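You operate a simulated robot arm through the tools that you are given. There is no shell and no other tool.

The job below is to be done with a simulated robot arm. You get a single attempt, and the scene is never put back.

TASK
Switch the machine off, then put the blue and green couplings back on their own ports.
Fine: off at the key switch; the blue one waits on the hose park while you swap; leave the yellow one in.

It is judged by the outcome, as a careful person would: the job done as asked, and still so three seconds after it is handed in. It fails if anything else is knocked over, pushed out of place, dropped, spilled or broken.

THE ROBOT
A 6-joint arm with a three-finger gripper, fixed in place. Base frame: the origin is at the foot of the arm, x ahead of it, y to its left, z up. Lengths are in cm, angles in rad, forces in N, time in s.
Its first joint turns from -2.897 to 2.897 rad. Payload 4.89 kg.
The tool frame sits at the grasp point between the pads (the TCP): z along the fingers, y along the line on which they close. The tips reach 3 cm beyond it. The gripper opens to 16.4 cm. The gripper's body begins 12.5 cm behind the TCP.
Orientation is that of the tool frame in the base frame, as a unit quaternion [x, y, z, w]. With the fingers straight down and closing along the base's y, the tool's x points along the base's -x, its y along +y and its z along -z.

THE INTERFACE
- The arm moves only by the tool arm_command. Its argument "plan" is a list that holds one entry, the list of rows, each a list of 7 numbers: the shift along the tool's x, y, z in cm, then the turn, a rotation vector about the tool's x, y, z in rad, then the gripper command, from -1 (shut) to 1 (fully open), values between in proportion. In form: [[[x, y, z, ax, ay, az, gripper], ...]]. A call has 1 to 20 rows; each row shifts and turns the commanded pose from where the row before left it, along the tool's axes as they then stand. Each row takes 0.2 s and may step no farther than 5 cm and 0.15 rad from the row before; otherwise, or with a gripper value out of range, the whole call is refused. Where a pose cannot be reached the arm comes as near as it can. A force on the tool above 40 N (or 10 N above the force at the start of the call, whichever is more), or a blocked arm, ends the call early, and 0.2 s more pass. Each finger travels about 10.8 cm/s and halts on what it meets, pressing with about 45 N; the grip force reading is that of the motor and also rises with nothing between the fingers. The clock runs only during rows and for 0.2 s after the last one: add rows that do not move to give the fingers time. The reply holds the time, the measured pose of the TCP, the force on the tool along the base axes, the opening and the grip force, in the units named above and with some noise, with the torque about the TCP (base axes, N m) and any sound that the robot's microphone picked up.
- Cameras (640 x 400 px; columns grow to the right, rows downward): "scene" is fixed at [5.01, 64.94, 157.53]; the picture's right is [-0.81, -0.59, 0.00], its down [-0.29, 0.40, -0.87] and it looks along [0.51, -0.70, -0.50] (base axes); focal length 353 px, centre (320, 200). "wrist" rides on the gripper at [7.6, -0.2, -15.2] in the tool frame; the picture's right is [0.02, 1.00, 0.00], its down [-0.88, 0.02, -0.47] and it looks along [-0.47, 0.01, 0.88] (tool axes); focal length 247 px, centre (320, 200). There is no depth. A picture from a camera that has moved, and an enlarged one, comes with that camera's place and axes in the base frame and with its lens.
- grab_frame(camera): a new picture of that camera. No time passes.
- move_column(by): slides the trunk up (or, below 0, down) by that many cm; the arm rides with it, the base frame stays. It gives what a move gives, with no picture.
- close_up(camera, box): a new picture of the part [left, top, right, bottom] of that camera's present view, enlarged. No time passes.
- sign_off(): hands the job in; it is judged then, once.

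Places have to be worked out from the pictures, the camera data and where the tool is seen. Open the gripper and draw the arm clear of the work before you hand the job in, unless the task says otherwise.

The tools are called as name(argument=value, ...) on one line, values as JSON. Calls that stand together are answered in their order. arm_command: Moves the arm, as the interface text tells. Its arguments: {"type":"object","properties":{"plan":{"type":"array"}},"required":["plan"]} The other tools are called the same way: move_column (by) slides the trunk up or down; grab_frame (camera) takes a picture; close_up (camera, box) takes an enlarged picture of a part of a camera's view; sign_off () hands the job in.

At the start:

```text
time_s: 0.0
position: [50.42, -19.73, 137.06]
orientation: [0.001, 1.0, 0.0, 0.0]
contact_force: [0.5, -0.4, 0.1]
torque: [0.05, 0.0, 0.04]
finger_gap: 16.4
finger_force: 0.2
trunk travel left (down, up): [-7.5, 31.5]
```

scene: 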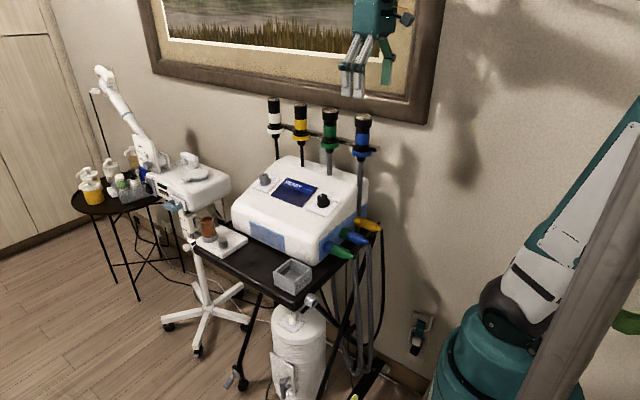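
wrist: 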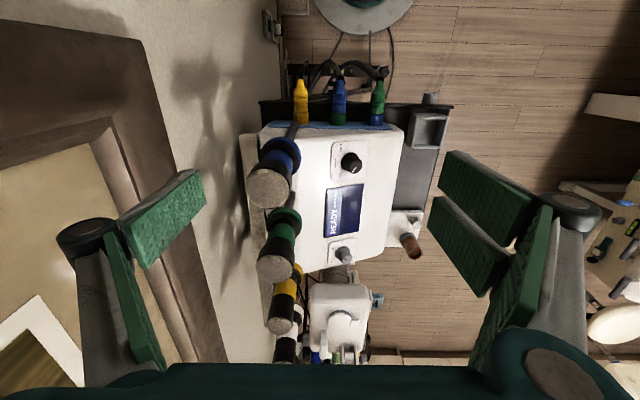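

I start by looking closely at the machine, its ports and the couplings.

close_up(camera="scene", box=[220, 140, 400, 260])

close_up(camera="scene", box=[300, 200, 400, 270])

close_up(camera="wrist", box=[230, 50, 470, 200])

close_up(camera="scene", box=[250, 90, 390, 180])

```text
3.33 times, centred on (310, 200) of scene
camera zoom: at [5.01, 64.94, 157.53], right [-0.81, -0.59, 0.0], down [-0.29, 0.4, -0.87], along [0.51, -0.7, -0.5], focal length 1176 px, centre (353, 200)
```

zoom: 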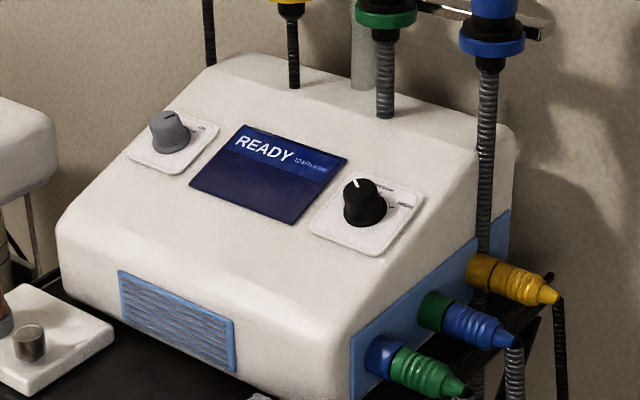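

```text
5.71 times, centred on (350, 235) of scene
camera zoom: at [5.01, 64.94, 157.53], right [-0.81, -0.59, 0.0], down [-0.29, 0.4, -0.87], along [0.51, -0.7, -0.5], focal length 2016 px, centre (149, 0)
```

zoom: 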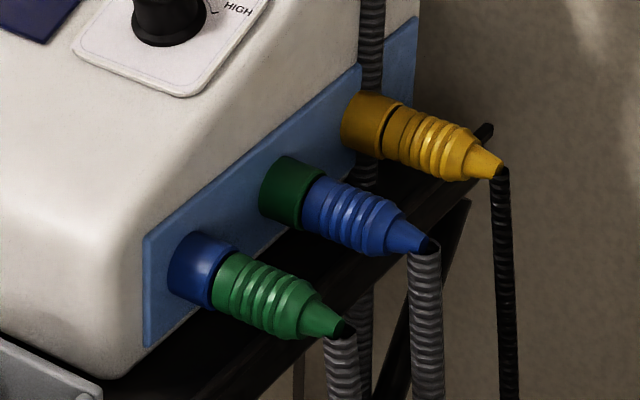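

```text
2.67 times, centred on (350, 125) of wrist
camera zoom: at [42.77, -19.99, 152.21], right [-0.02, 1.0, 0.0], down [0.88, 0.02, 0.47], along [0.47, 0.01, -0.88], focal length 659 px, centre (240, 400)
```

zoom: 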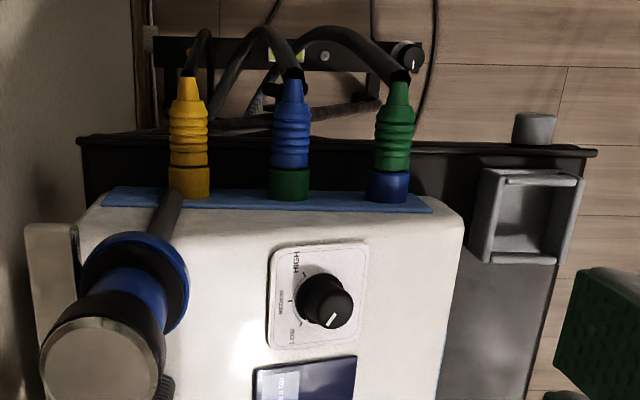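

```text
4.44 times, centred on (320, 135) of scene
camera zoom: at [5.01, 64.94, 157.53], right [-0.81, -0.59, 0.0], down [-0.29, 0.4, -0.87], along [0.51, -0.7, -0.5], focal length 1568 px, centre (320, 489)
```

zoom: 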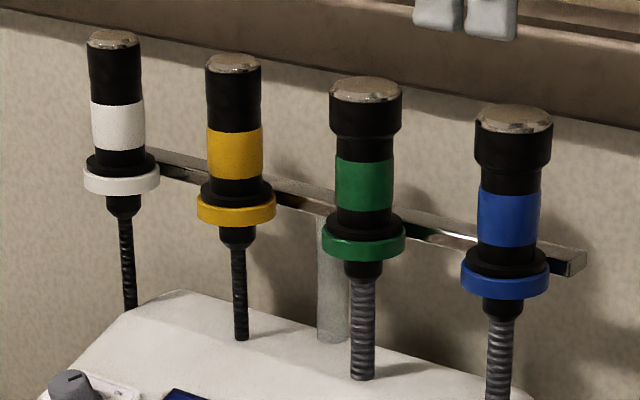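

The blue and green couplings sit crosswise on the side panel. Next I look for the key switch and the hose park.

close_up(camera="wrist", box=[260, 0, 460, 125])

close_up(camera="scene", box=[250, 240, 410, 340])

close_up(camera="scene", box=[240, 300, 400, 400])

close_up(camera="scene", box=[240, 165, 350, 234])

close_up(camera="scene", box=[180, 190, 280, 260])

close_up(camera="wrist", box=[280, 120, 440, 280])

```text
3.20 times, centred on (360, 62) of wrist
camera zoom: at [42.77, -19.99, 152.21], right [-0.02, 1.0, 0.0], down [0.88, 0.02, 0.47], along [0.47, 0.01, -0.88], focal length 790 px, centre (192, 640)
```

zoom: 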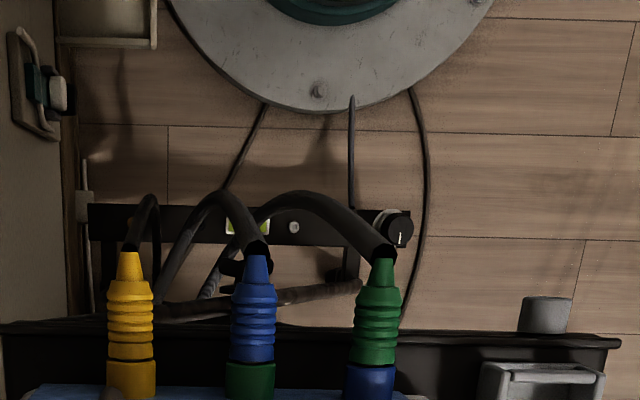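

```text
4.00 times, centred on (330, 290) of scene
camera zoom: at [5.01, 64.94, 157.53], right [-0.81, -0.59, 0.0], down [-0.29, 0.4, -0.87], along [0.51, -0.7, -0.5], focal length 1411 px, centre (280, -160)
```

zoom: 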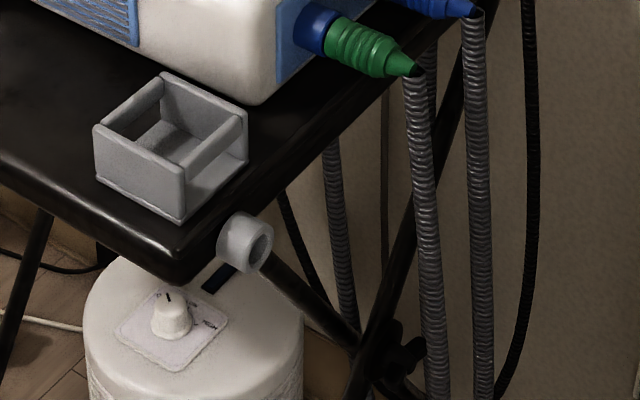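

```text
4.00 times, centred on (320, 350) of scene
camera zoom: at [5.01, 64.94, 157.53], right [-0.81, -0.59, 0.0], down [-0.29, 0.4, -0.87], along [0.51, -0.7, -0.5], focal length 1411 px, centre (320, -400)
```

zoom: 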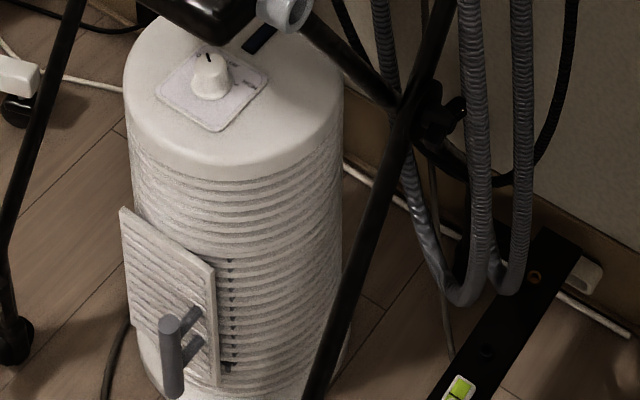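

```text
5.80 times, centred on (295, 200) of scene
camera zoom: at [5.01, 64.94, 157.53], right [-0.81, -0.59, 0.0], down [-0.29, 0.4, -0.87], along [0.51, -0.7, -0.5], focal length 2045 px, centre (465, 203)
```

zoom: 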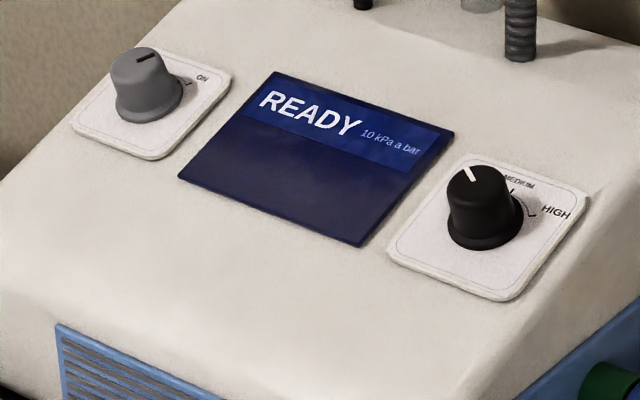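

```text
5.71 times, centred on (230, 225) of scene
camera zoom: at [5.01, 64.94, 157.53], right [-0.81, -0.59, 0.0], down [-0.29, 0.4, -0.87], along [0.51, -0.7, -0.5], focal length 2016 px, centre (834, 57)
```

zoom: 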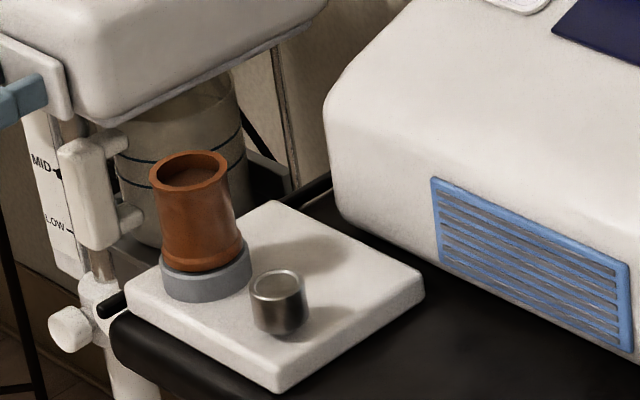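

```text
2.50 times, centred on (360, 200) of wrist
camera zoom: at [42.77, -19.99, 152.21], right [-0.02, 1.0, 0.0], down [0.88, 0.02, 0.47], along [0.47, 0.01, -0.88], focal length 617 px, centre (220, 200)
```

zoom: 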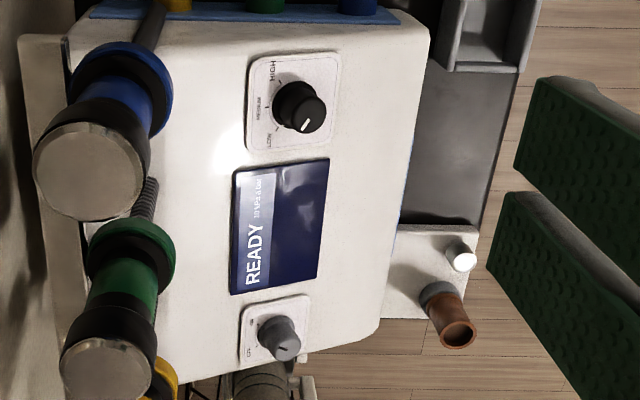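

The pictures put the machine on the cart with its port panel at about x=54.5, facing the robot. The coupling axes run along x at z≈91.2, with y about -6.4 (blue port), -15.6 (green port) and -24.3 (yellow port). A grey socket, probably the hose park, is near (48, 8, 84), and the grey knob marked "ON" is near (85, -12, 104). I move over for a closer look at that knob.

arm_command(plan=[[[0, 4, 0, 0, 0, 0, 0.2], [0, 4, 0, 0, 0, 0, 0.2], [0, 4, 0, 0, 0, 0, 0.2], [-3.7, 0, 0, 0, 0, 0, 0.2], [-3.7, 0, 0, 0, 0, 0, 0.2], [-3.7, 0, 0, 0, 0, 0, 0.2], [-3.7, 0, 0, 0, 0, 0, 0.2], [-3.7, 0, 0, 0, 0, 0, 0.2], [-3.7, 0, 0, 0, 0, 0, 0.2], [-3.7, 0, 0, 0, 0, 0, 0.2], [0, 0, 3.5, 0, 0, 0, 0.2], [0, 0, 3.5, 0, 0, 0, 0.2], [0, 0, 3.5, 0, 0, 0, 0.2], [0, 0, 3.5, 0, 0, 0, 0.2], [0, 0, 0, 0, 0, 0, 0.2]]])

```text
time_s: 3.2
position: [76.27, -7.61, 123.01]
orientation: [-0.001, 1.0, 0.0, -0.001]
contact_force: [0.1, 0.7, -0.9]
torque: [0.01, -0.02, 0.0]
finger_gap: 9.85
finger_force: 0.0
trunk travel left (down, up): [-7.5, 31.5]
```

The arm is at (76.3, -7.6, 123). I look through the wrist camera at the knob and the rest of the panel.

grab_frame(camera="wrist")

close_up(camera="wrist", box=[240, 140, 360, 215])

grab_frame(camera="scene")

```text
taken
camera wrist: at [68.61, -8.03, 138.21], right [-0.02, 1.0, 0.0], down [0.88, 0.02, 0.47], along [0.47, 0.01, -0.88], focal length 247 px, centre (320, 200)
```

wrist: 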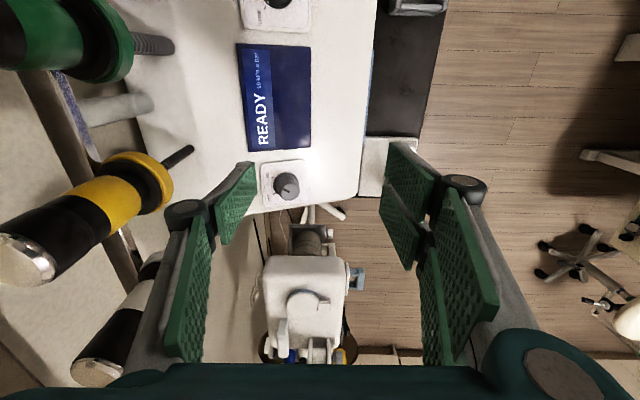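

```text
5.33 times, centred on (300, 178) of wrist
camera zoom: at [68.61, -8.03, 138.21], right [-0.02, 1.0, 0.0], down [0.88, 0.02, 0.47], along [0.47, 0.01, -0.88], focal length 1317 px, centre (427, 320)
```

zoom: 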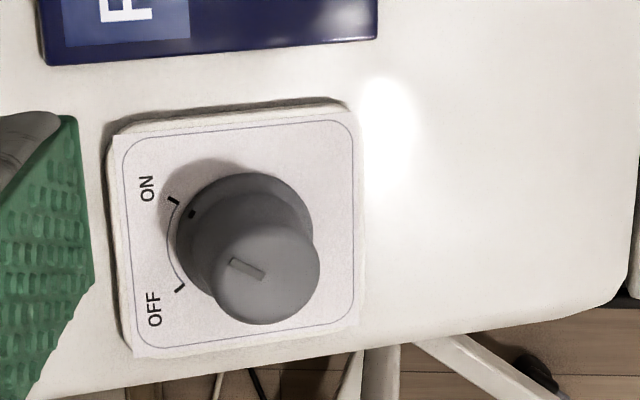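

```text
taken
```

scene: 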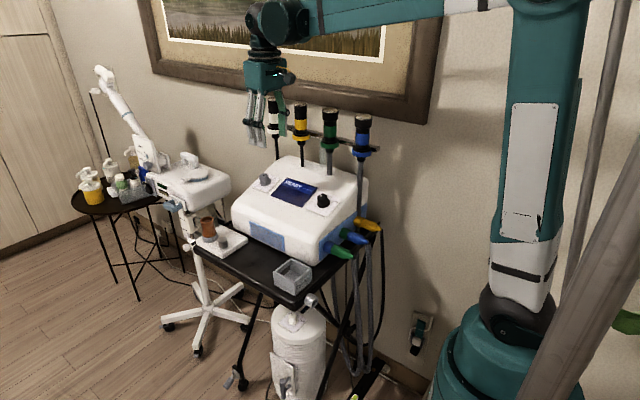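

The grey knob's plate reads ON and OFF, and the pointer is at ON, so OFF is about 60–65° counter-clockwise seen from above. Before touching it, I check the other knobs so I don't turn the wrong one.

close_up(camera="scene", box=[275, 300, 325, 335])

close_up(camera="scene", box=[245, 165, 285, 193])

close_up(camera="scene", box=[330, 300, 390, 342])

close_up(camera="scene", box=[140, 140, 240, 220])

```text
11.43 times, centred on (300, 318) of scene
camera zoom: at [5.01, 64.94, 157.53], right [-0.81, -0.59, 0.0], down [-0.29, 0.4, -0.87], along [0.51, -0.7, -0.5], focal length 4032 px, centre (549, -1143)
```

zoom: 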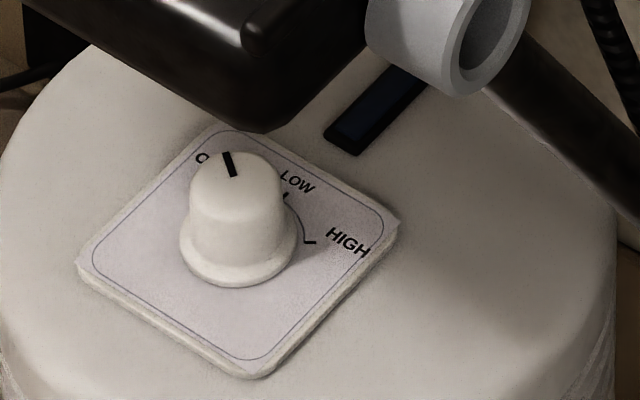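

```text
14.29 times, centred on (265, 179) of scene
camera zoom: at [5.01, 64.94, 157.53], right [-0.81, -0.59, 0.0], down [-0.29, 0.4, -0.87], along [0.51, -0.7, -0.5], focal length 5040 px, centre (1106, 500)
```

zoom: 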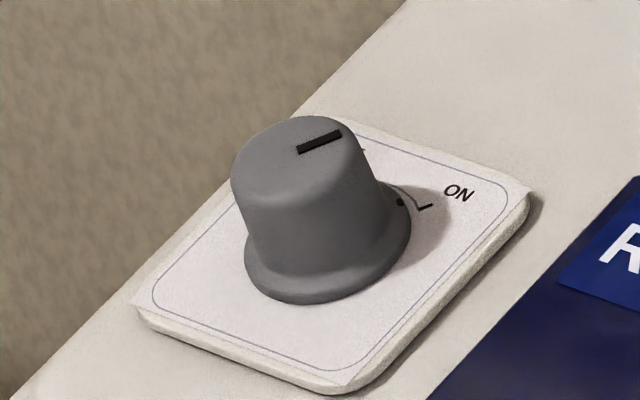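

```text
9.52 times, centred on (360, 321) of scene
camera zoom: at [5.01, 64.94, 157.53], right [-0.81, -0.59, 0.0], down [-0.29, 0.4, -0.87], along [0.51, -0.7, -0.5], focal length 3360 px, centre (-61, -952)
```

zoom: 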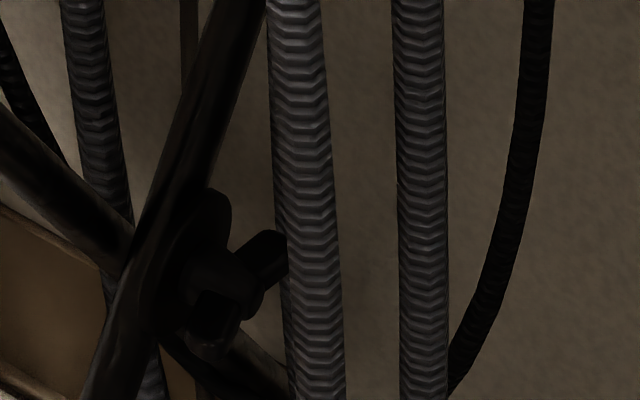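

```text
5.00 times, centred on (190, 180) of scene
camera zoom: at [5.01, 64.94, 157.53], right [-0.81, -0.59, 0.0], down [-0.29, 0.4, -0.87], along [0.51, -0.7, -0.5], focal length 1764 px, centre (970, 300)
```

zoom: 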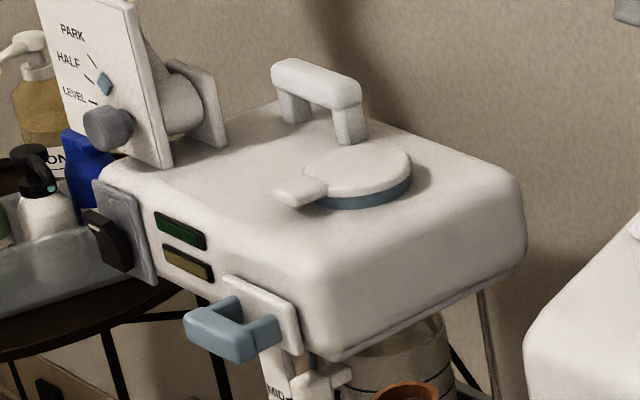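

The grey ON/OFF knob is the only off switch on the machine itself. Its top is centred at about (85.5, -12.4, 104.0) on a panel sloping about 21° toward +y. I tilt the tool onto the panel normal and stop 12 cm above the knob.

arm_command(plan=[[[0, 0, 0, 0.12, 0, 0, 0.0], [0, 0, 0, 0.12, 0, 0, 0.0], [0, 0, 0, 0.12, 0, 0, 0.0], [-2.31, 0.58, 1.68, 0, 0, 0, 0.0], [-2.31, 0.58, 1.68, 0, 0, 0, 0.0], [-2.31, 0.58, 1.68, 0, 0, 0, 0.0], [-2.31, 0.58, 1.68, 0, 0, 0, 0.0], [0, 0, 0, 0, 0, 0, 0.0]]])

grab_frame(camera="wrist")

close_up(camera="scene", box=[220, 100, 380, 200])

```text
time_s: 5.0
position: [85.47, -7.83, 115.95]
orientation: [0.0, 0.984, -0.179, 0.0]
contact_force: [0.4, -0.5, -0.4]
torque: [0.04, 0.04, -0.01]
finger_gap: 8.2
finger_force: 0.0
trunk travel left (down, up): [-7.5, 31.5]
```

```text
taken
camera wrist: at [77.9, -2.67, 130.22], right [-0.02, 0.94, -0.35], down [0.88, 0.18, 0.44], along [0.47, -0.3, -0.83], focal length 247 px, centre (320, 200)
```

wrist: 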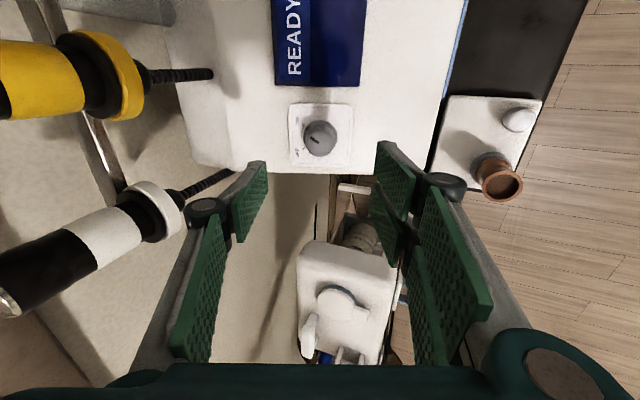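

```text
4.00 times, centred on (300, 150) of scene
camera zoom: at [5.01, 64.94, 157.53], right [-0.81, -0.59, 0.0], down [-0.29, 0.4, -0.87], along [0.51, -0.7, -0.5], focal length 1411 px, centre (400, 400)
```

zoom: 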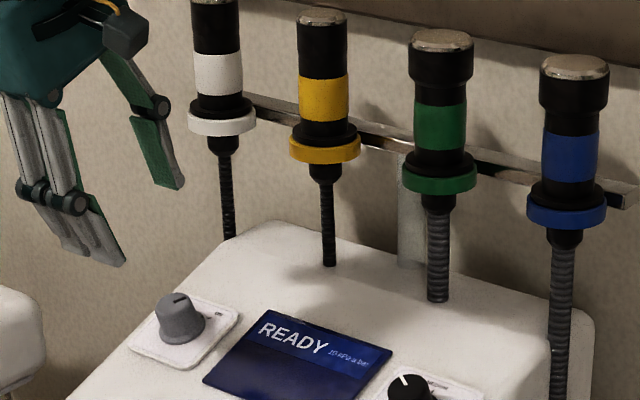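

close_up(camera="wrist", box=[280, 95, 360, 175])

```text
5.00 times, centred on (320, 135) of wrist
camera zoom: at [77.9, -2.67, 130.22], right [-0.02, 0.94, -0.35], down [0.88, 0.18, 0.44], along [0.47, -0.3, -0.83], focal length 1235 px, centre (320, 525)
```

zoom: 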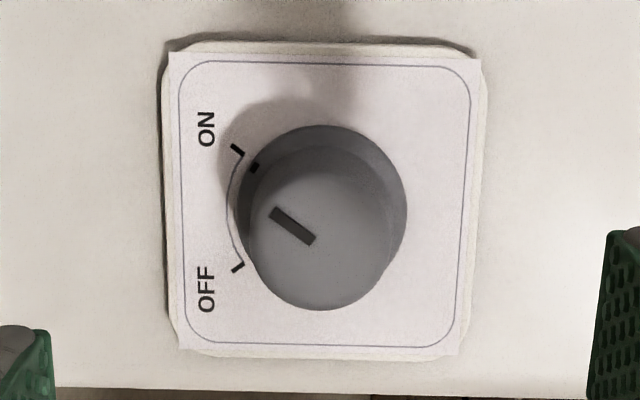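

The knob is centred under the tool; the pointer sits at ON and OFF is about 78° away. I go down 11.9 cm along the panel normal and close on the cap.

arm_command(plan=[[[0, 0, 3.0, 0, 0, 0, 0.0], [0, 0, 3.0, 0, 0, 0, 0.0], [0, 0, 3.0, 0, 0, 0, 0.0], [0, 0, 1.9, 0, 0, 0, 0.0], [0, 0, 1.0, 0, 0, 0, 0.0], [0, 0, 0, 0, 0, 0, 0.0]]])

grab_frame(camera="wrist")

close_up(camera="scene", box=[220, 130, 320, 200])

```text
time_s: 6.4
position: [85.59, -12.08, 104.72]
orientation: [0.001, 0.984, -0.179, 0.0]
contact_force: [-0.4, -0.3, -0.4]
torque: [-0.03, 0.03, -0.04]
finger_gap: 8.2
finger_force: 0.1
trunk travel left (down, up): [-7.5, 31.5]
```

```text
taken
camera wrist: at [77.92, -6.95, 118.97], right [-0.02, 0.94, -0.35], down [0.88, 0.18, 0.44], along [0.47, -0.3, -0.83], focal length 247 px, centre (320, 200)
```

wrist: 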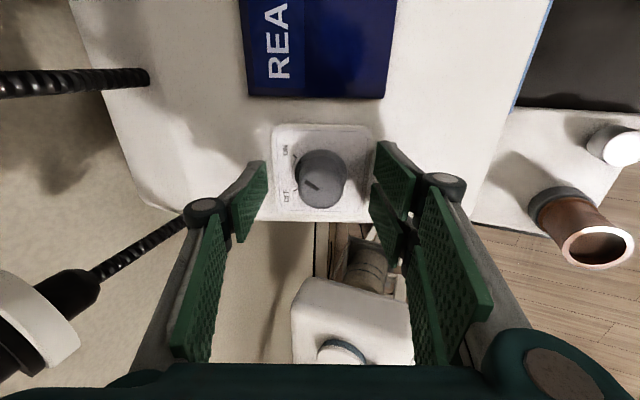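

```text
5.71 times, centred on (270, 165) of scene
camera zoom: at [5.01, 64.94, 157.53], right [-0.81, -0.59, 0.0], down [-0.29, 0.4, -0.87], along [0.51, -0.7, -0.5], focal length 2016 px, centre (606, 400)
```

zoom: 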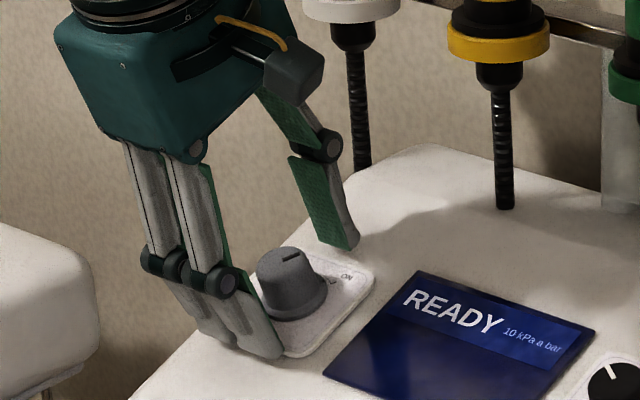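

The tool straddles the knob with clearance all round. I close on it and watch the readings.

arm_command(plan=[[[0, 0, 0, 0, 0, 0, -0.4], [0, 0, 0, 0, 0, 0, -0.8], [0, 0, 0, 0, 0, 0, -0.8]]])

close_up(camera="wrist", box=[240, 120, 400, 240])

```text
time_s: 7.2
position: [85.59, -11.95, 104.66]
orientation: [0.0, 0.984, -0.179, 0.0]
contact_force: [-1.5, 5.0, -5.0]
torque: [0.16, 0.02, 0.01]
finger_gap: 3.25
finger_force: 45.0
trunk travel left (down, up): [-7.5, 31.5]
```

```text
3.33 times, centred on (320, 180) of wrist
camera zoom: at [77.92, -6.91, 118.97], right [-0.02, 0.94, -0.35], down [0.88, 0.18, 0.44], along [0.47, -0.3, -0.83], focal length 823 px, centre (320, 267)
```

zoom: 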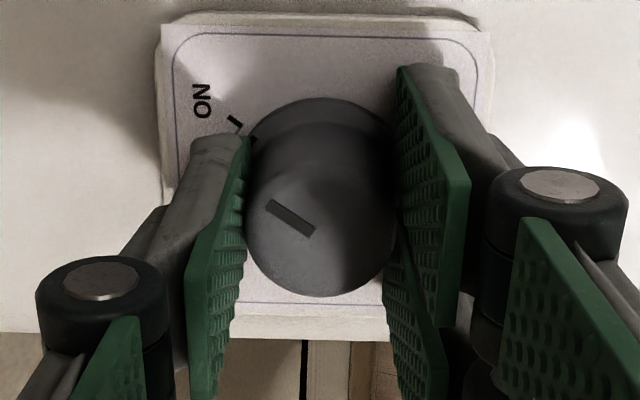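

The grip is on the cap (3.25 cm, 45 N). I turn counter-clockwise toward OFF in small steps.

arm_command(plan=[[[0, 0, 0, 0, 0, -0.12, -0.8], [0, 0, 0, 0, 0, -0.12, -0.8], [0, 0, 0, 0, 0, -0.12, -0.8], [0, 0, 0, 0, 0, -0.12, -0.8], [0, 0, 0, 0, 0, -0.12, -0.8]]])

close_up(camera="wrist", box=[240, 120, 400, 240])

close_up(camera="scene", box=[220, 130, 340, 214])

```text
time_s: 8.4
position: [85.55, -11.94, 104.74]
orientation: [-0.291, 0.94, -0.171, -0.053]
contact_force: [-4.6, 22.7, -12.3]
torque: [0.82, 0.04, -0.01]
finger_gap: 3.23
finger_force: 44.6
trunk travel left (down, up): [-7.5, 31.5]
```

```text
3.33 times, centred on (320, 180) of wrist
camera zoom: at [79.37, -10.91, 120.48], right [-0.58, 0.76, -0.29], down [0.72, 0.65, 0.26], along [0.38, -0.05, -0.92], focal length 823 px, centre (320, 267)
```

zoom: 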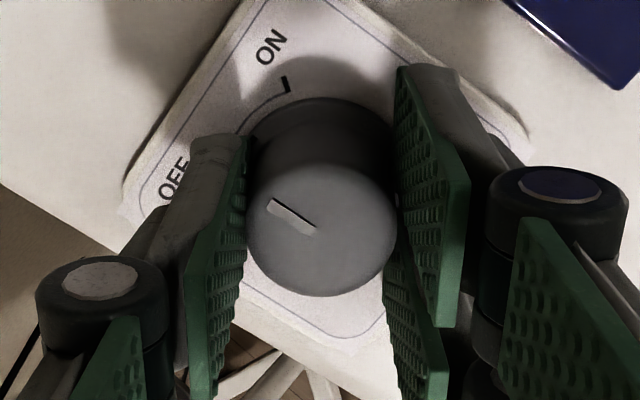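

```text
4.76 times, centred on (280, 172) of scene
camera zoom: at [5.01, 64.94, 157.53], right [-0.81, -0.59, 0.0], down [-0.29, 0.4, -0.87], along [0.51, -0.7, -0.5], focal length 1680 px, centre (510, 333)
```

zoom: 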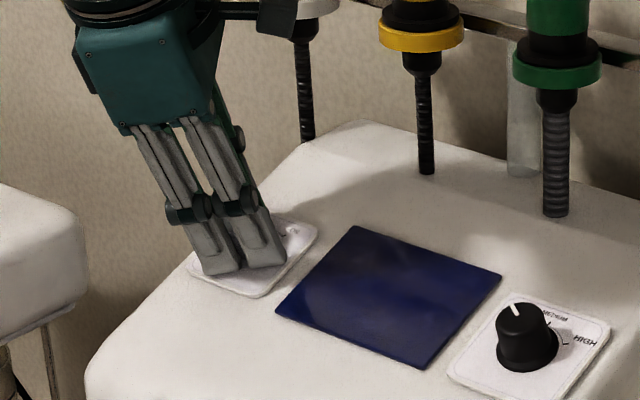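

The display has gone dark while the pointer moves toward OFF. Side force is 23 N, so my axis is slightly off; I shift 0.2 cm up-slope to relieve it and keep turning to the OFF mark.

arm_command(plan=[[[-0.12, 0.17, 0, 0, 0, 0, -0.8], [0, 0, 0, 0, 0, -0.12, -0.8], [0, 0, 0, 0, 0, -0.12, -0.8], [0, 0, 0, 0, 0, -0.12, -0.8], [0, 0, 0, 0, 0, -0.12, -0.8]]])

close_up(camera="wrist", box=[240, 120, 400, 240])

```text
time_s: 9.6
position: [85.4, -11.85, 104.66]
orientation: [-0.506, 0.844, -0.154, -0.093]
contact_force: [-4.8, -4.1, -9.2]
torque: [-0.1, 0.01, 0.03]
finger_gap: 3.23
finger_force: 45.1
trunk travel left (down, up): [-7.5, 31.5]
```

```text
3.33 times, centred on (320, 180) of wrist
camera zoom: at [82.13, -13.09, 121.3], right [-0.89, 0.42, -0.16], down [0.4, 0.9, 0.17], along [0.21, 0.08, -0.97], focal length 823 px, centre (320, 267)
```

zoom: 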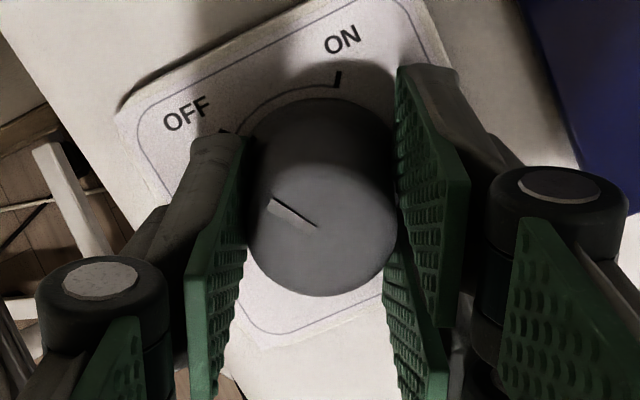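

The knob has turned about 62° and the force is low. I turn the remaining ~15° to the OFF tick.

arm_command(plan=[[[0, 0, 0, 0, 0, -0.1, -0.8], [0, 0, 0, 0, 0, -0.1, -0.8], [0, 0, 0, 0, 0, -0.08, -0.8], [0, 0, 0, 0, 0, 0, -0.8]]])

close_up(camera="wrist", box=[240, 120, 400, 240])

```text
time_s: 10.6
position: [85.61, -11.8, 104.75]
orientation: [-0.619, 0.764, -0.14, -0.114]
contact_force: [-6.2, -7.2, -6.7]
torque: [-0.13, -0.11, -0.82]
finger_gap: 3.27
finger_force: 45.0
trunk travel left (down, up): [-7.5, 31.5]
```

```text
3.33 times, centred on (320, 180) of wrist
camera zoom: at [84.14, -13.72, 121.55], right [-0.98, 0.18, -0.07], down [0.17, 0.98, 0.14], along [0.09, 0.12, -0.99], focal length 823 px, centre (320, 267)
```

zoom: 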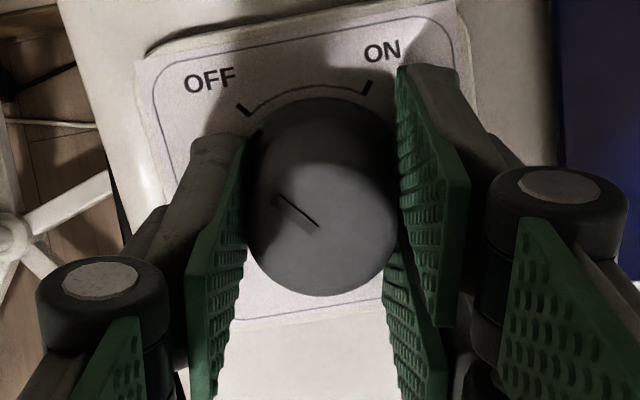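

Torque about the axis has risen to 0.8 N m, so the knob is on its stop, and the skirt dot lines up with the OFF tick. I release and back straight off along the normal.

arm_command(plan=[[[0, 0, 0, 0, 0, 0, -0.3], [0, 0, 0, 0, 0, 0, 0.0], [0, 0, 0, 0, 0, 0, 0.0], [0, 0, -2, 0, 0, 0, 0.0], [0, 0, -4, 0, 0, 0, 0.0], [0, 0, -4, 0, 0, 0, 0.0], [0, 0, -2, 0, 0, 0, 0.0], [0, 0, 0, 0, 0, 0, 0.0]]])

close_up(camera="wrist", box=[270, 90, 390, 165])

close_up(camera="scene", box=[240, 160, 350, 230])

```text
time_s: 12.4
position: [85.76, -7.72, 115.86]
orientation: [-0.618, 0.765, -0.139, -0.112]
contact_force: [-0.9, -0.4, 0.0]
torque: [0.01, -0.02, 0.02]
finger_gap: 8.2
finger_force: 0.1
trunk travel left (down, up): [-7.5, 31.5]
```

```text
5.33 times, centred on (330, 128) of wrist
camera zoom: at [84.25, -9.43, 132.76], right [-0.98, 0.18, -0.07], down [0.17, 0.98, 0.14], along [0.09, 0.12, -0.99], focal length 1317 px, centre (267, 587)
```

zoom: 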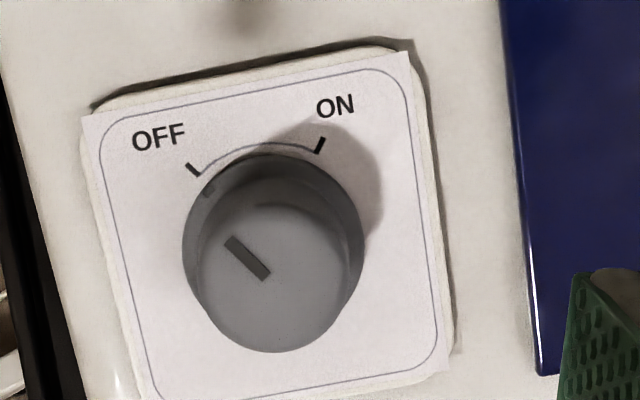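

```text
5.71 times, centred on (295, 195) of scene
camera zoom: at [5.01, 64.94, 157.53], right [-0.81, -0.59, 0.0], down [-0.29, 0.4, -0.87], along [0.51, -0.7, -0.5], focal length 2016 px, centre (463, 229)
```

zoom: 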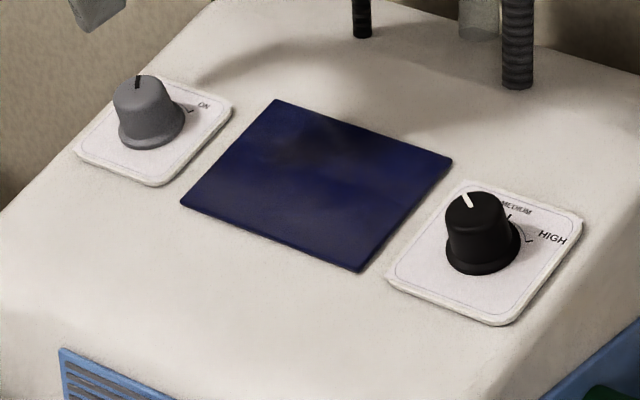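

The machine is off: the pointer is at OFF, the screen is blank, and the level dial hasn't moved. I bring the tool back to straight down and raise it.

arm_command(plan=[[[0, 0, -1, 0, 0, 0.136, 0.0], [0, 0, -1, 0, 0, 0.136, 0.0], [0, 0, -1, 0, 0, 0.136, 0.0], [0, 0, -1, 0, 0, 0.136, 0.0], [0, 0, 0, 0, 0, 0.136, 0.0], [0, 0, 0, 0, 0, 0.136, 0.0], [0, 0, 0, 0, 0, 0.136, 0.0], [0, 0, 0, 0, 0, 0.136, 0.0], [0, 0, 0, 0, 0, 0.136, 0.0], [0, 0, 0, 0, 0, 0.136, 0.0], [0, 0, 0, -0.12, 0, 0, 0.0], [0, 0, 0, -0.12, 0, 0, 0.0], [0, 0, 0, -0.12, 0, 0, 0.0], [0, 0, -4, 0, 0, 0, 0.0], [0, 0, 0, 0, 0, 0, 0.0]]])

```text
time_s: 15.6
position: [85.58, -6.12, 123.72]
orientation: [0.0, 1.0, 0.0, 0.001]
contact_force: [-0.5, -0.4, -0.3]
torque: [0.05, 0.01, -0.01]
finger_gap: 8.18
finger_force: 0.0
trunk travel left (down, up): [-7.5, 31.5]
```

Next I back off to above the couplings for a close look at them and at the park.

arm_command(plan=[[[4.4, 0, 0, 0, 0, 0, 0.0], [4.4, 0, 0, 0, 0, 0, 0.0], [4.4, 0, 0, 0, 0, 0, 0.0], [4.4, 0, 0, 0, 0, 0, 0.0], [4.4, 0, 0, 0, 0, 0, 0.0], [4.4, 0, 0, 0, 0, 0, 0.0], [4.4, 0, 0, 0, 0, 0, 0.0], [4.4, 0, 0, 0, 0, 0, 0.0], [4.4, 0, 0, 0, 0, 0, 0.0], [4.0, 0, 0, 0, 0, 0, 0.0], [0, -2, 4, 0, 0, 0, 0.0], [0, -2, 4, 0, 0, 0, 0.0], [0, 0, 0, 0, 0, 0, 0.0]]])

grab_frame(camera="wrist")

close_up(camera="wrist", box=[220, 60, 380, 160])

close_up(camera="wrist", box=[360, 60, 520, 160])

grab_frame(camera="scene")

```text
time_s: 18.4
position: [42.12, -10.39, 115.64]
orientation: [0.001, 1.0, 0.0, 0.0]
contact_force: [-1.4, 0.1, 0.0]
torque: [-0.05, -0.1, -0.04]
finger_gap: 8.21
finger_force: 0.0
trunk travel left (down, up): [-7.5, 31.5]
```

```text
taken
camera wrist: at [34.53, -10.7, 130.87], right [-0.02, 1.0, 0.0], down [0.88, 0.02, 0.47], along [0.47, 0.01, -0.88], focal length 247 px, centre (320, 200)
```

wrist: 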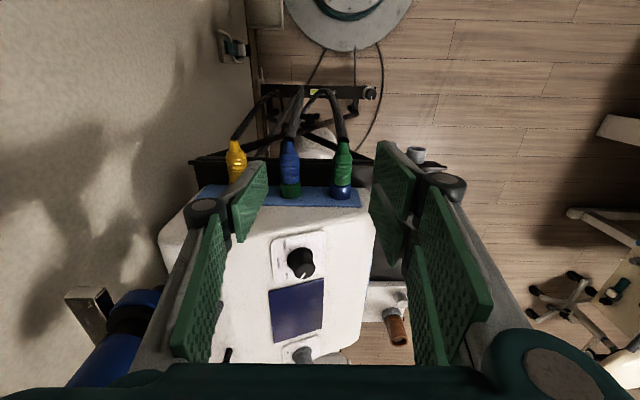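

```text
4.00 times, centred on (300, 110) of wrist
camera zoom: at [34.53, -10.7, 130.87], right [-0.02, 1.0, 0.0], down [0.88, 0.02, 0.47], along [0.47, 0.01, -0.88], focal length 988 px, centre (400, 560)
```

zoom: 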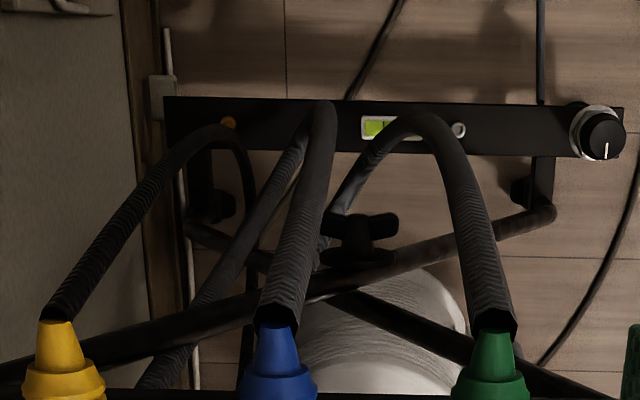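

```text
4.00 times, centred on (440, 110) of wrist
camera zoom: at [34.53, -10.7, 130.87], right [-0.02, 1.0, 0.0], down [0.88, 0.02, 0.47], along [0.47, 0.01, -0.88], focal length 988 px, centre (-160, 560)
```

zoom: 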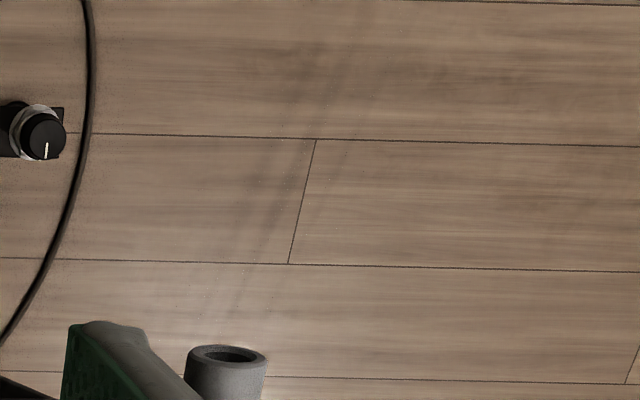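

```text
taken
```

scene: 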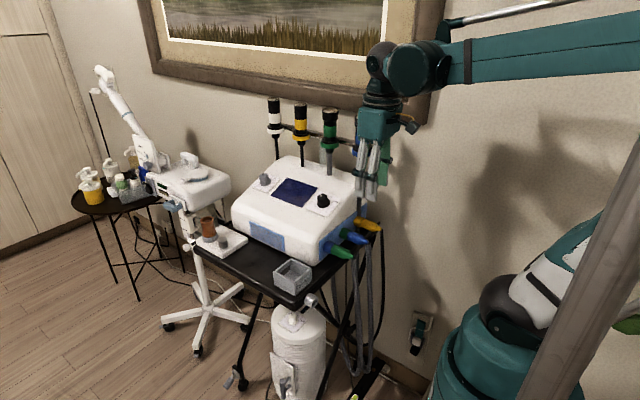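

The bar at the foot of the cart carries a knob and a lit window, so I check what those are.

close_up(camera="wrist", box=[300, 75, 390, 120])

close_up(camera="wrist", box=[350, 75, 390, 105])

close_up(camera="scene", box=[330, 350, 390, 400])

close_up(camera="wrist", box=[200, 125, 380, 205])

```text
7.11 times, centred on (345, 98) of wrist
camera zoom: at [34.53, -10.7, 130.87], right [-0.02, 1.0, 0.0], down [0.88, 0.02, 0.47], along [0.47, 0.01, -0.88], focal length 1756 px, centre (142, 929)
```

zoom: 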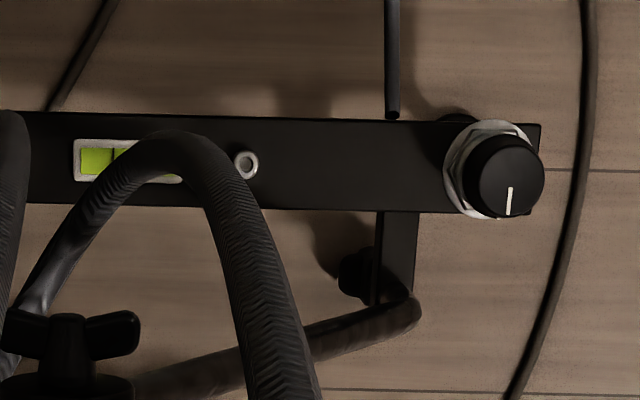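

```text
13.33 times, centred on (370, 90) of wrist
camera zoom: at [34.53, -10.7, 130.87], right [-0.02, 1.0, 0.0], down [0.88, 0.02, 0.47], along [0.47, 0.01, -0.88], focal length 3293 px, centre (-347, 1667)
```

zoom: 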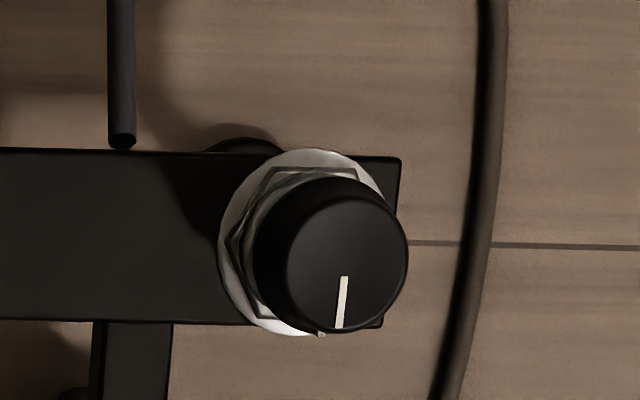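

```text
8.00 times, centred on (360, 375) of scene
camera zoom: at [5.01, 64.94, 157.53], right [-0.81, -0.59, 0.0], down [-0.29, 0.4, -0.87], along [0.51, -0.7, -0.5], focal length 2822 px, centre (0, -1200)
```

zoom: 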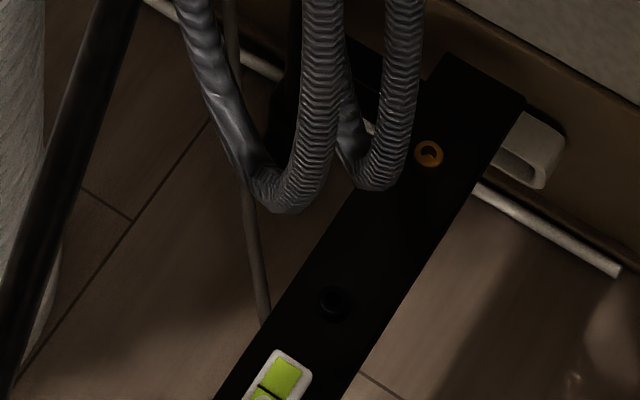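

```text
3.56 times, centred on (290, 165) of wrist
camera zoom: at [34.53, -10.7, 130.87], right [-0.02, 1.0, 0.0], down [0.88, 0.02, 0.47], along [0.47, 0.01, -0.88], focal length 878 px, centre (427, 324)
```

zoom: 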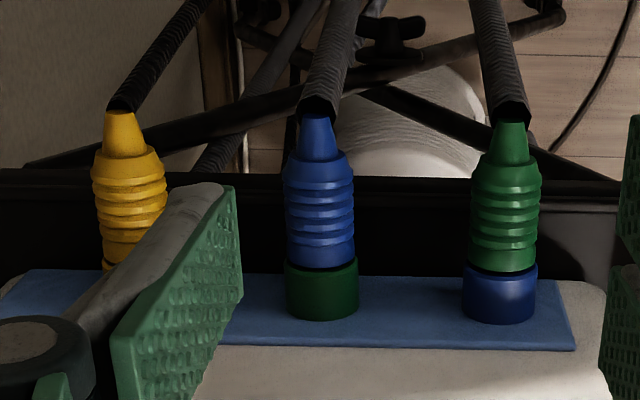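

Nothing down there is needed; the screen confirmed the machine is off. The blue coupling's axis is at y≈-15.6 and z≈91.2, with its ribbed body from x≈47 to 51.5 and about 3.35 cm thick. The green one is the same at y≈-6.6. I position above the blue coupling with a narrowed gripper.

arm_command(plan=[[[-1.67, -1.3, 3, 0, 0, 0, -0.2], [-1.67, -1.3, 3, 0, 0, 0, -0.2], [-1.67, -1.3, 3, 0, 0, 0, -0.2], [-1.67, -1.3, 3, 0, 0, 0, -0.2], [0, 0, 0, 0, 0, 0, -0.2], [0, 0, 0, 0, 0, 0, -0.2]]])

grab_frame(camera="wrist")

close_up(camera="wrist", box=[220, 80, 420, 205])

close_up(camera="scene", box=[310, 140, 410, 260])

```text
time_s: 19.8
position: [48.79, -15.58, 103.66]
orientation: [0.0, 1.0, 0.0, 0.0]
contact_force: [0.7, -0.1, 0.5]
torque: [0.0, 0.02, 0.02]
finger_gap: 6.58
finger_force: 0.0
trunk travel left (down, up): [-7.5, 31.5]
```

```text
taken
camera wrist: at [41.22, -15.87, 118.83], right [-0.02, 1.0, 0.0], down [0.88, 0.02, 0.47], along [0.47, 0.01, -0.88], focal length 247 px, centre (320, 200)
```

wrist: 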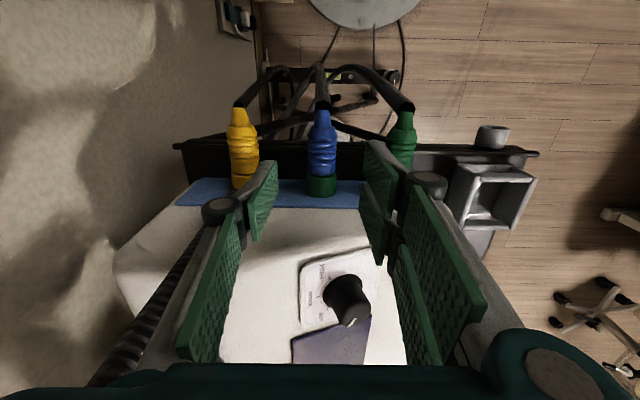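

```text
3.20 times, centred on (320, 142) of wrist
camera zoom: at [41.22, -15.87, 118.83], right [-0.02, 1.0, 0.0], down [0.88, 0.02, 0.47], along [0.47, 0.01, -0.88], focal length 790 px, centre (320, 384)
```

zoom: 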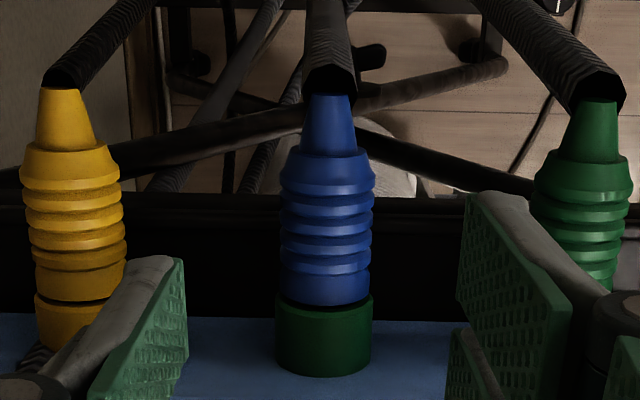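

```text
3.33 times, centred on (360, 200) of scene
camera zoom: at [5.01, 64.94, 157.53], right [-0.81, -0.59, 0.0], down [-0.29, 0.4, -0.87], along [0.51, -0.7, -0.5], focal length 1176 px, centre (187, 200)
```

zoom: 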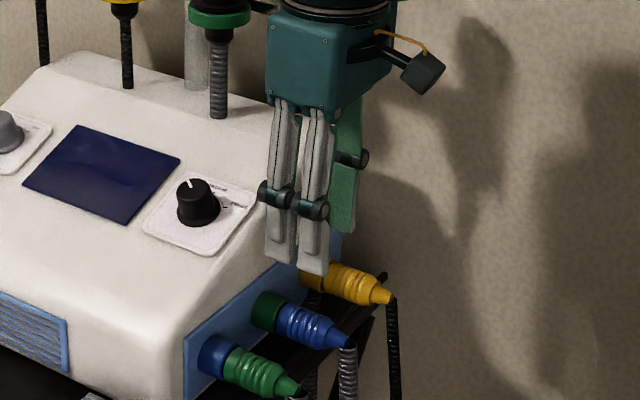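

The blue coupling is centred between the fingers and there is room to the green and yellow ones. I lower to its axis height.

arm_command(plan=[[[0, 0.08, 3, 0, 0, 0, -0.2], [0, 0, 3, 0, 0, 0, -0.2], [0, 0, 3, 0, 0, 0, -0.2], [0, 0, 2, 0, 0, 0, -0.2], [0, 0, 1.3, 0, 0, 0, -0.2], [0, 0, 0, 0, 0, 0, -0.2]]])

grab_frame(camera="wrist")

close_up(camera="scene", box=[310, 180, 410, 270])

```text
time_s: 21.2
position: [48.73, -15.3, 91.24]
orientation: [0.0, 1.0, 0.0, 0.0]
contact_force: [-0.9, 1.0, 0.2]
torque: [0.01, 0.02, 0.02]
finger_gap: 6.54
finger_force: 0.1
trunk travel left (down, up): [-7.5, 31.5]
```

```text
taken
camera wrist: at [41.11, -15.68, 106.61], right [-0.02, 1.0, 0.0], down [0.88, 0.02, 0.47], along [0.47, 0.01, -0.88], focal length 247 px, centre (320, 200)
```

wrist: 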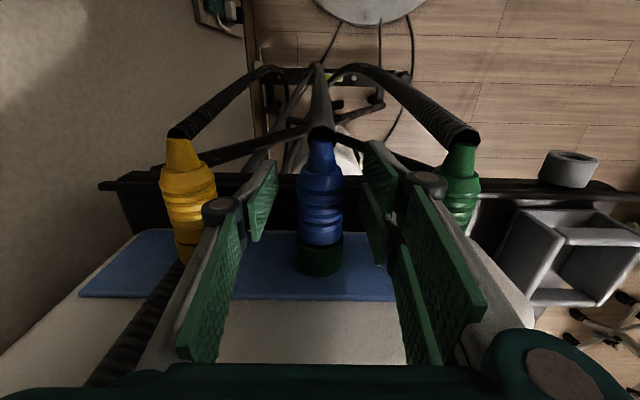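

```text
4.44 times, centred on (360, 225) of scene
camera zoom: at [5.01, 64.94, 157.53], right [-0.81, -0.59, 0.0], down [-0.29, 0.4, -0.87], along [0.51, -0.7, -0.5], focal length 1568 px, centre (142, 89)
```

zoom: 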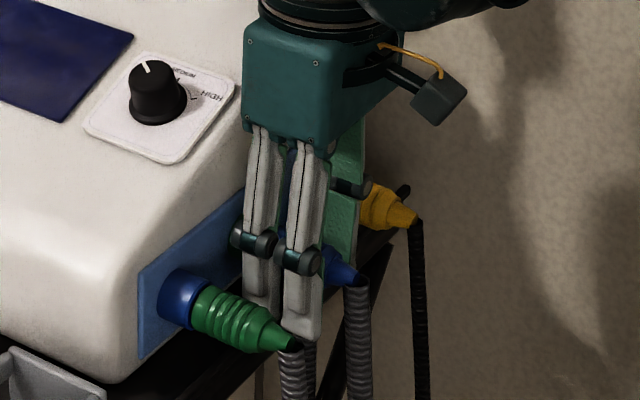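

The fingers straddle the blue coupling's ribbed body. I close on it.

arm_command(plan=[[[0, 0, 0, 0, 0, 0, -0.5], [0, 0, 0, 0, 0, 0, -0.8], [0, 0, 0, 0, 0, 0, -0.8]]])

close_up(camera="wrist", box=[230, 100, 410, 290])

```text
time_s: 22.0
position: [48.65, -15.14, 91.37]
orientation: [-0.001, 1.0, 0.0, 0.0]
contact_force: [-0.2, 7.5, -2.8]
torque: [0.06, 0.11, 0.21]
finger_gap: 2.8
finger_force: 44.8
trunk travel left (down, up): [-7.5, 31.5]
```

```text
2.11 times, centred on (320, 195) of wrist
camera zoom: at [41.1, -15.64, 106.62], right [-0.02, 1.0, 0.0], down [0.88, 0.02, 0.47], along [0.47, 0.01, -0.88], focal length 520 px, centre (320, 210)
```

zoom: 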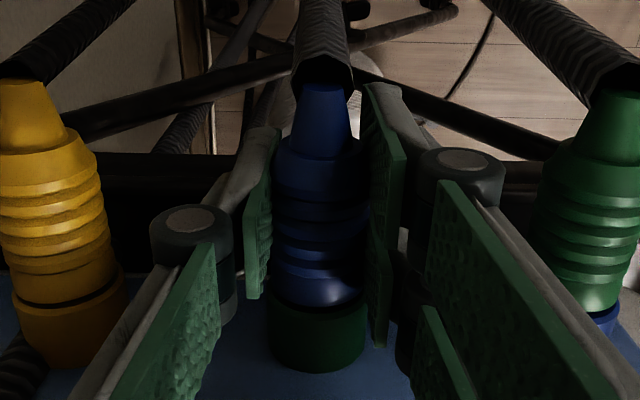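

The grip is on the blue coupling (2.8 cm, 45 N). I ease y by +0.15 to relax the side load, then pull straight back along -x.

arm_command(plan=[[[0, 0.15, 0, 0, 0, 0, -0.8], [0.3, 0, 0, 0, 0, 0, -0.8], [0.3, 0, 0, 0, 0, 0, -0.8], [0.4, 0, 0, 0, 0, 0, -0.8], [0.5, 0, 0, 0, 0, 0, -0.8]]])

close_up(camera="wrist", box=[230, 100, 410, 290])

```text
time_s: 23.2
position: [47.13, -15.03, 91.44]
orientation: [0.0, 1.0, 0.0, 0.0]
contact_force: [0.8, -0.3, 0.1]
torque: [0.0, 0.04, 0.03]
finger_gap: 2.82
finger_force: 44.8
trunk travel left (down, up): [-7.5, 31.5]
```

```text
2.11 times, centred on (320, 195) of wrist
camera zoom: at [39.58, -15.47, 106.6], right [-0.02, 1.0, 0.0], down [0.88, 0.02, 0.47], along [0.47, 0.01, -0.88], focal length 520 px, centre (320, 210)
```

zoom: 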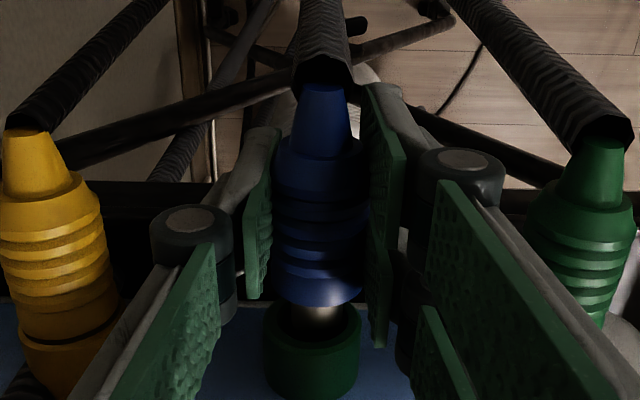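

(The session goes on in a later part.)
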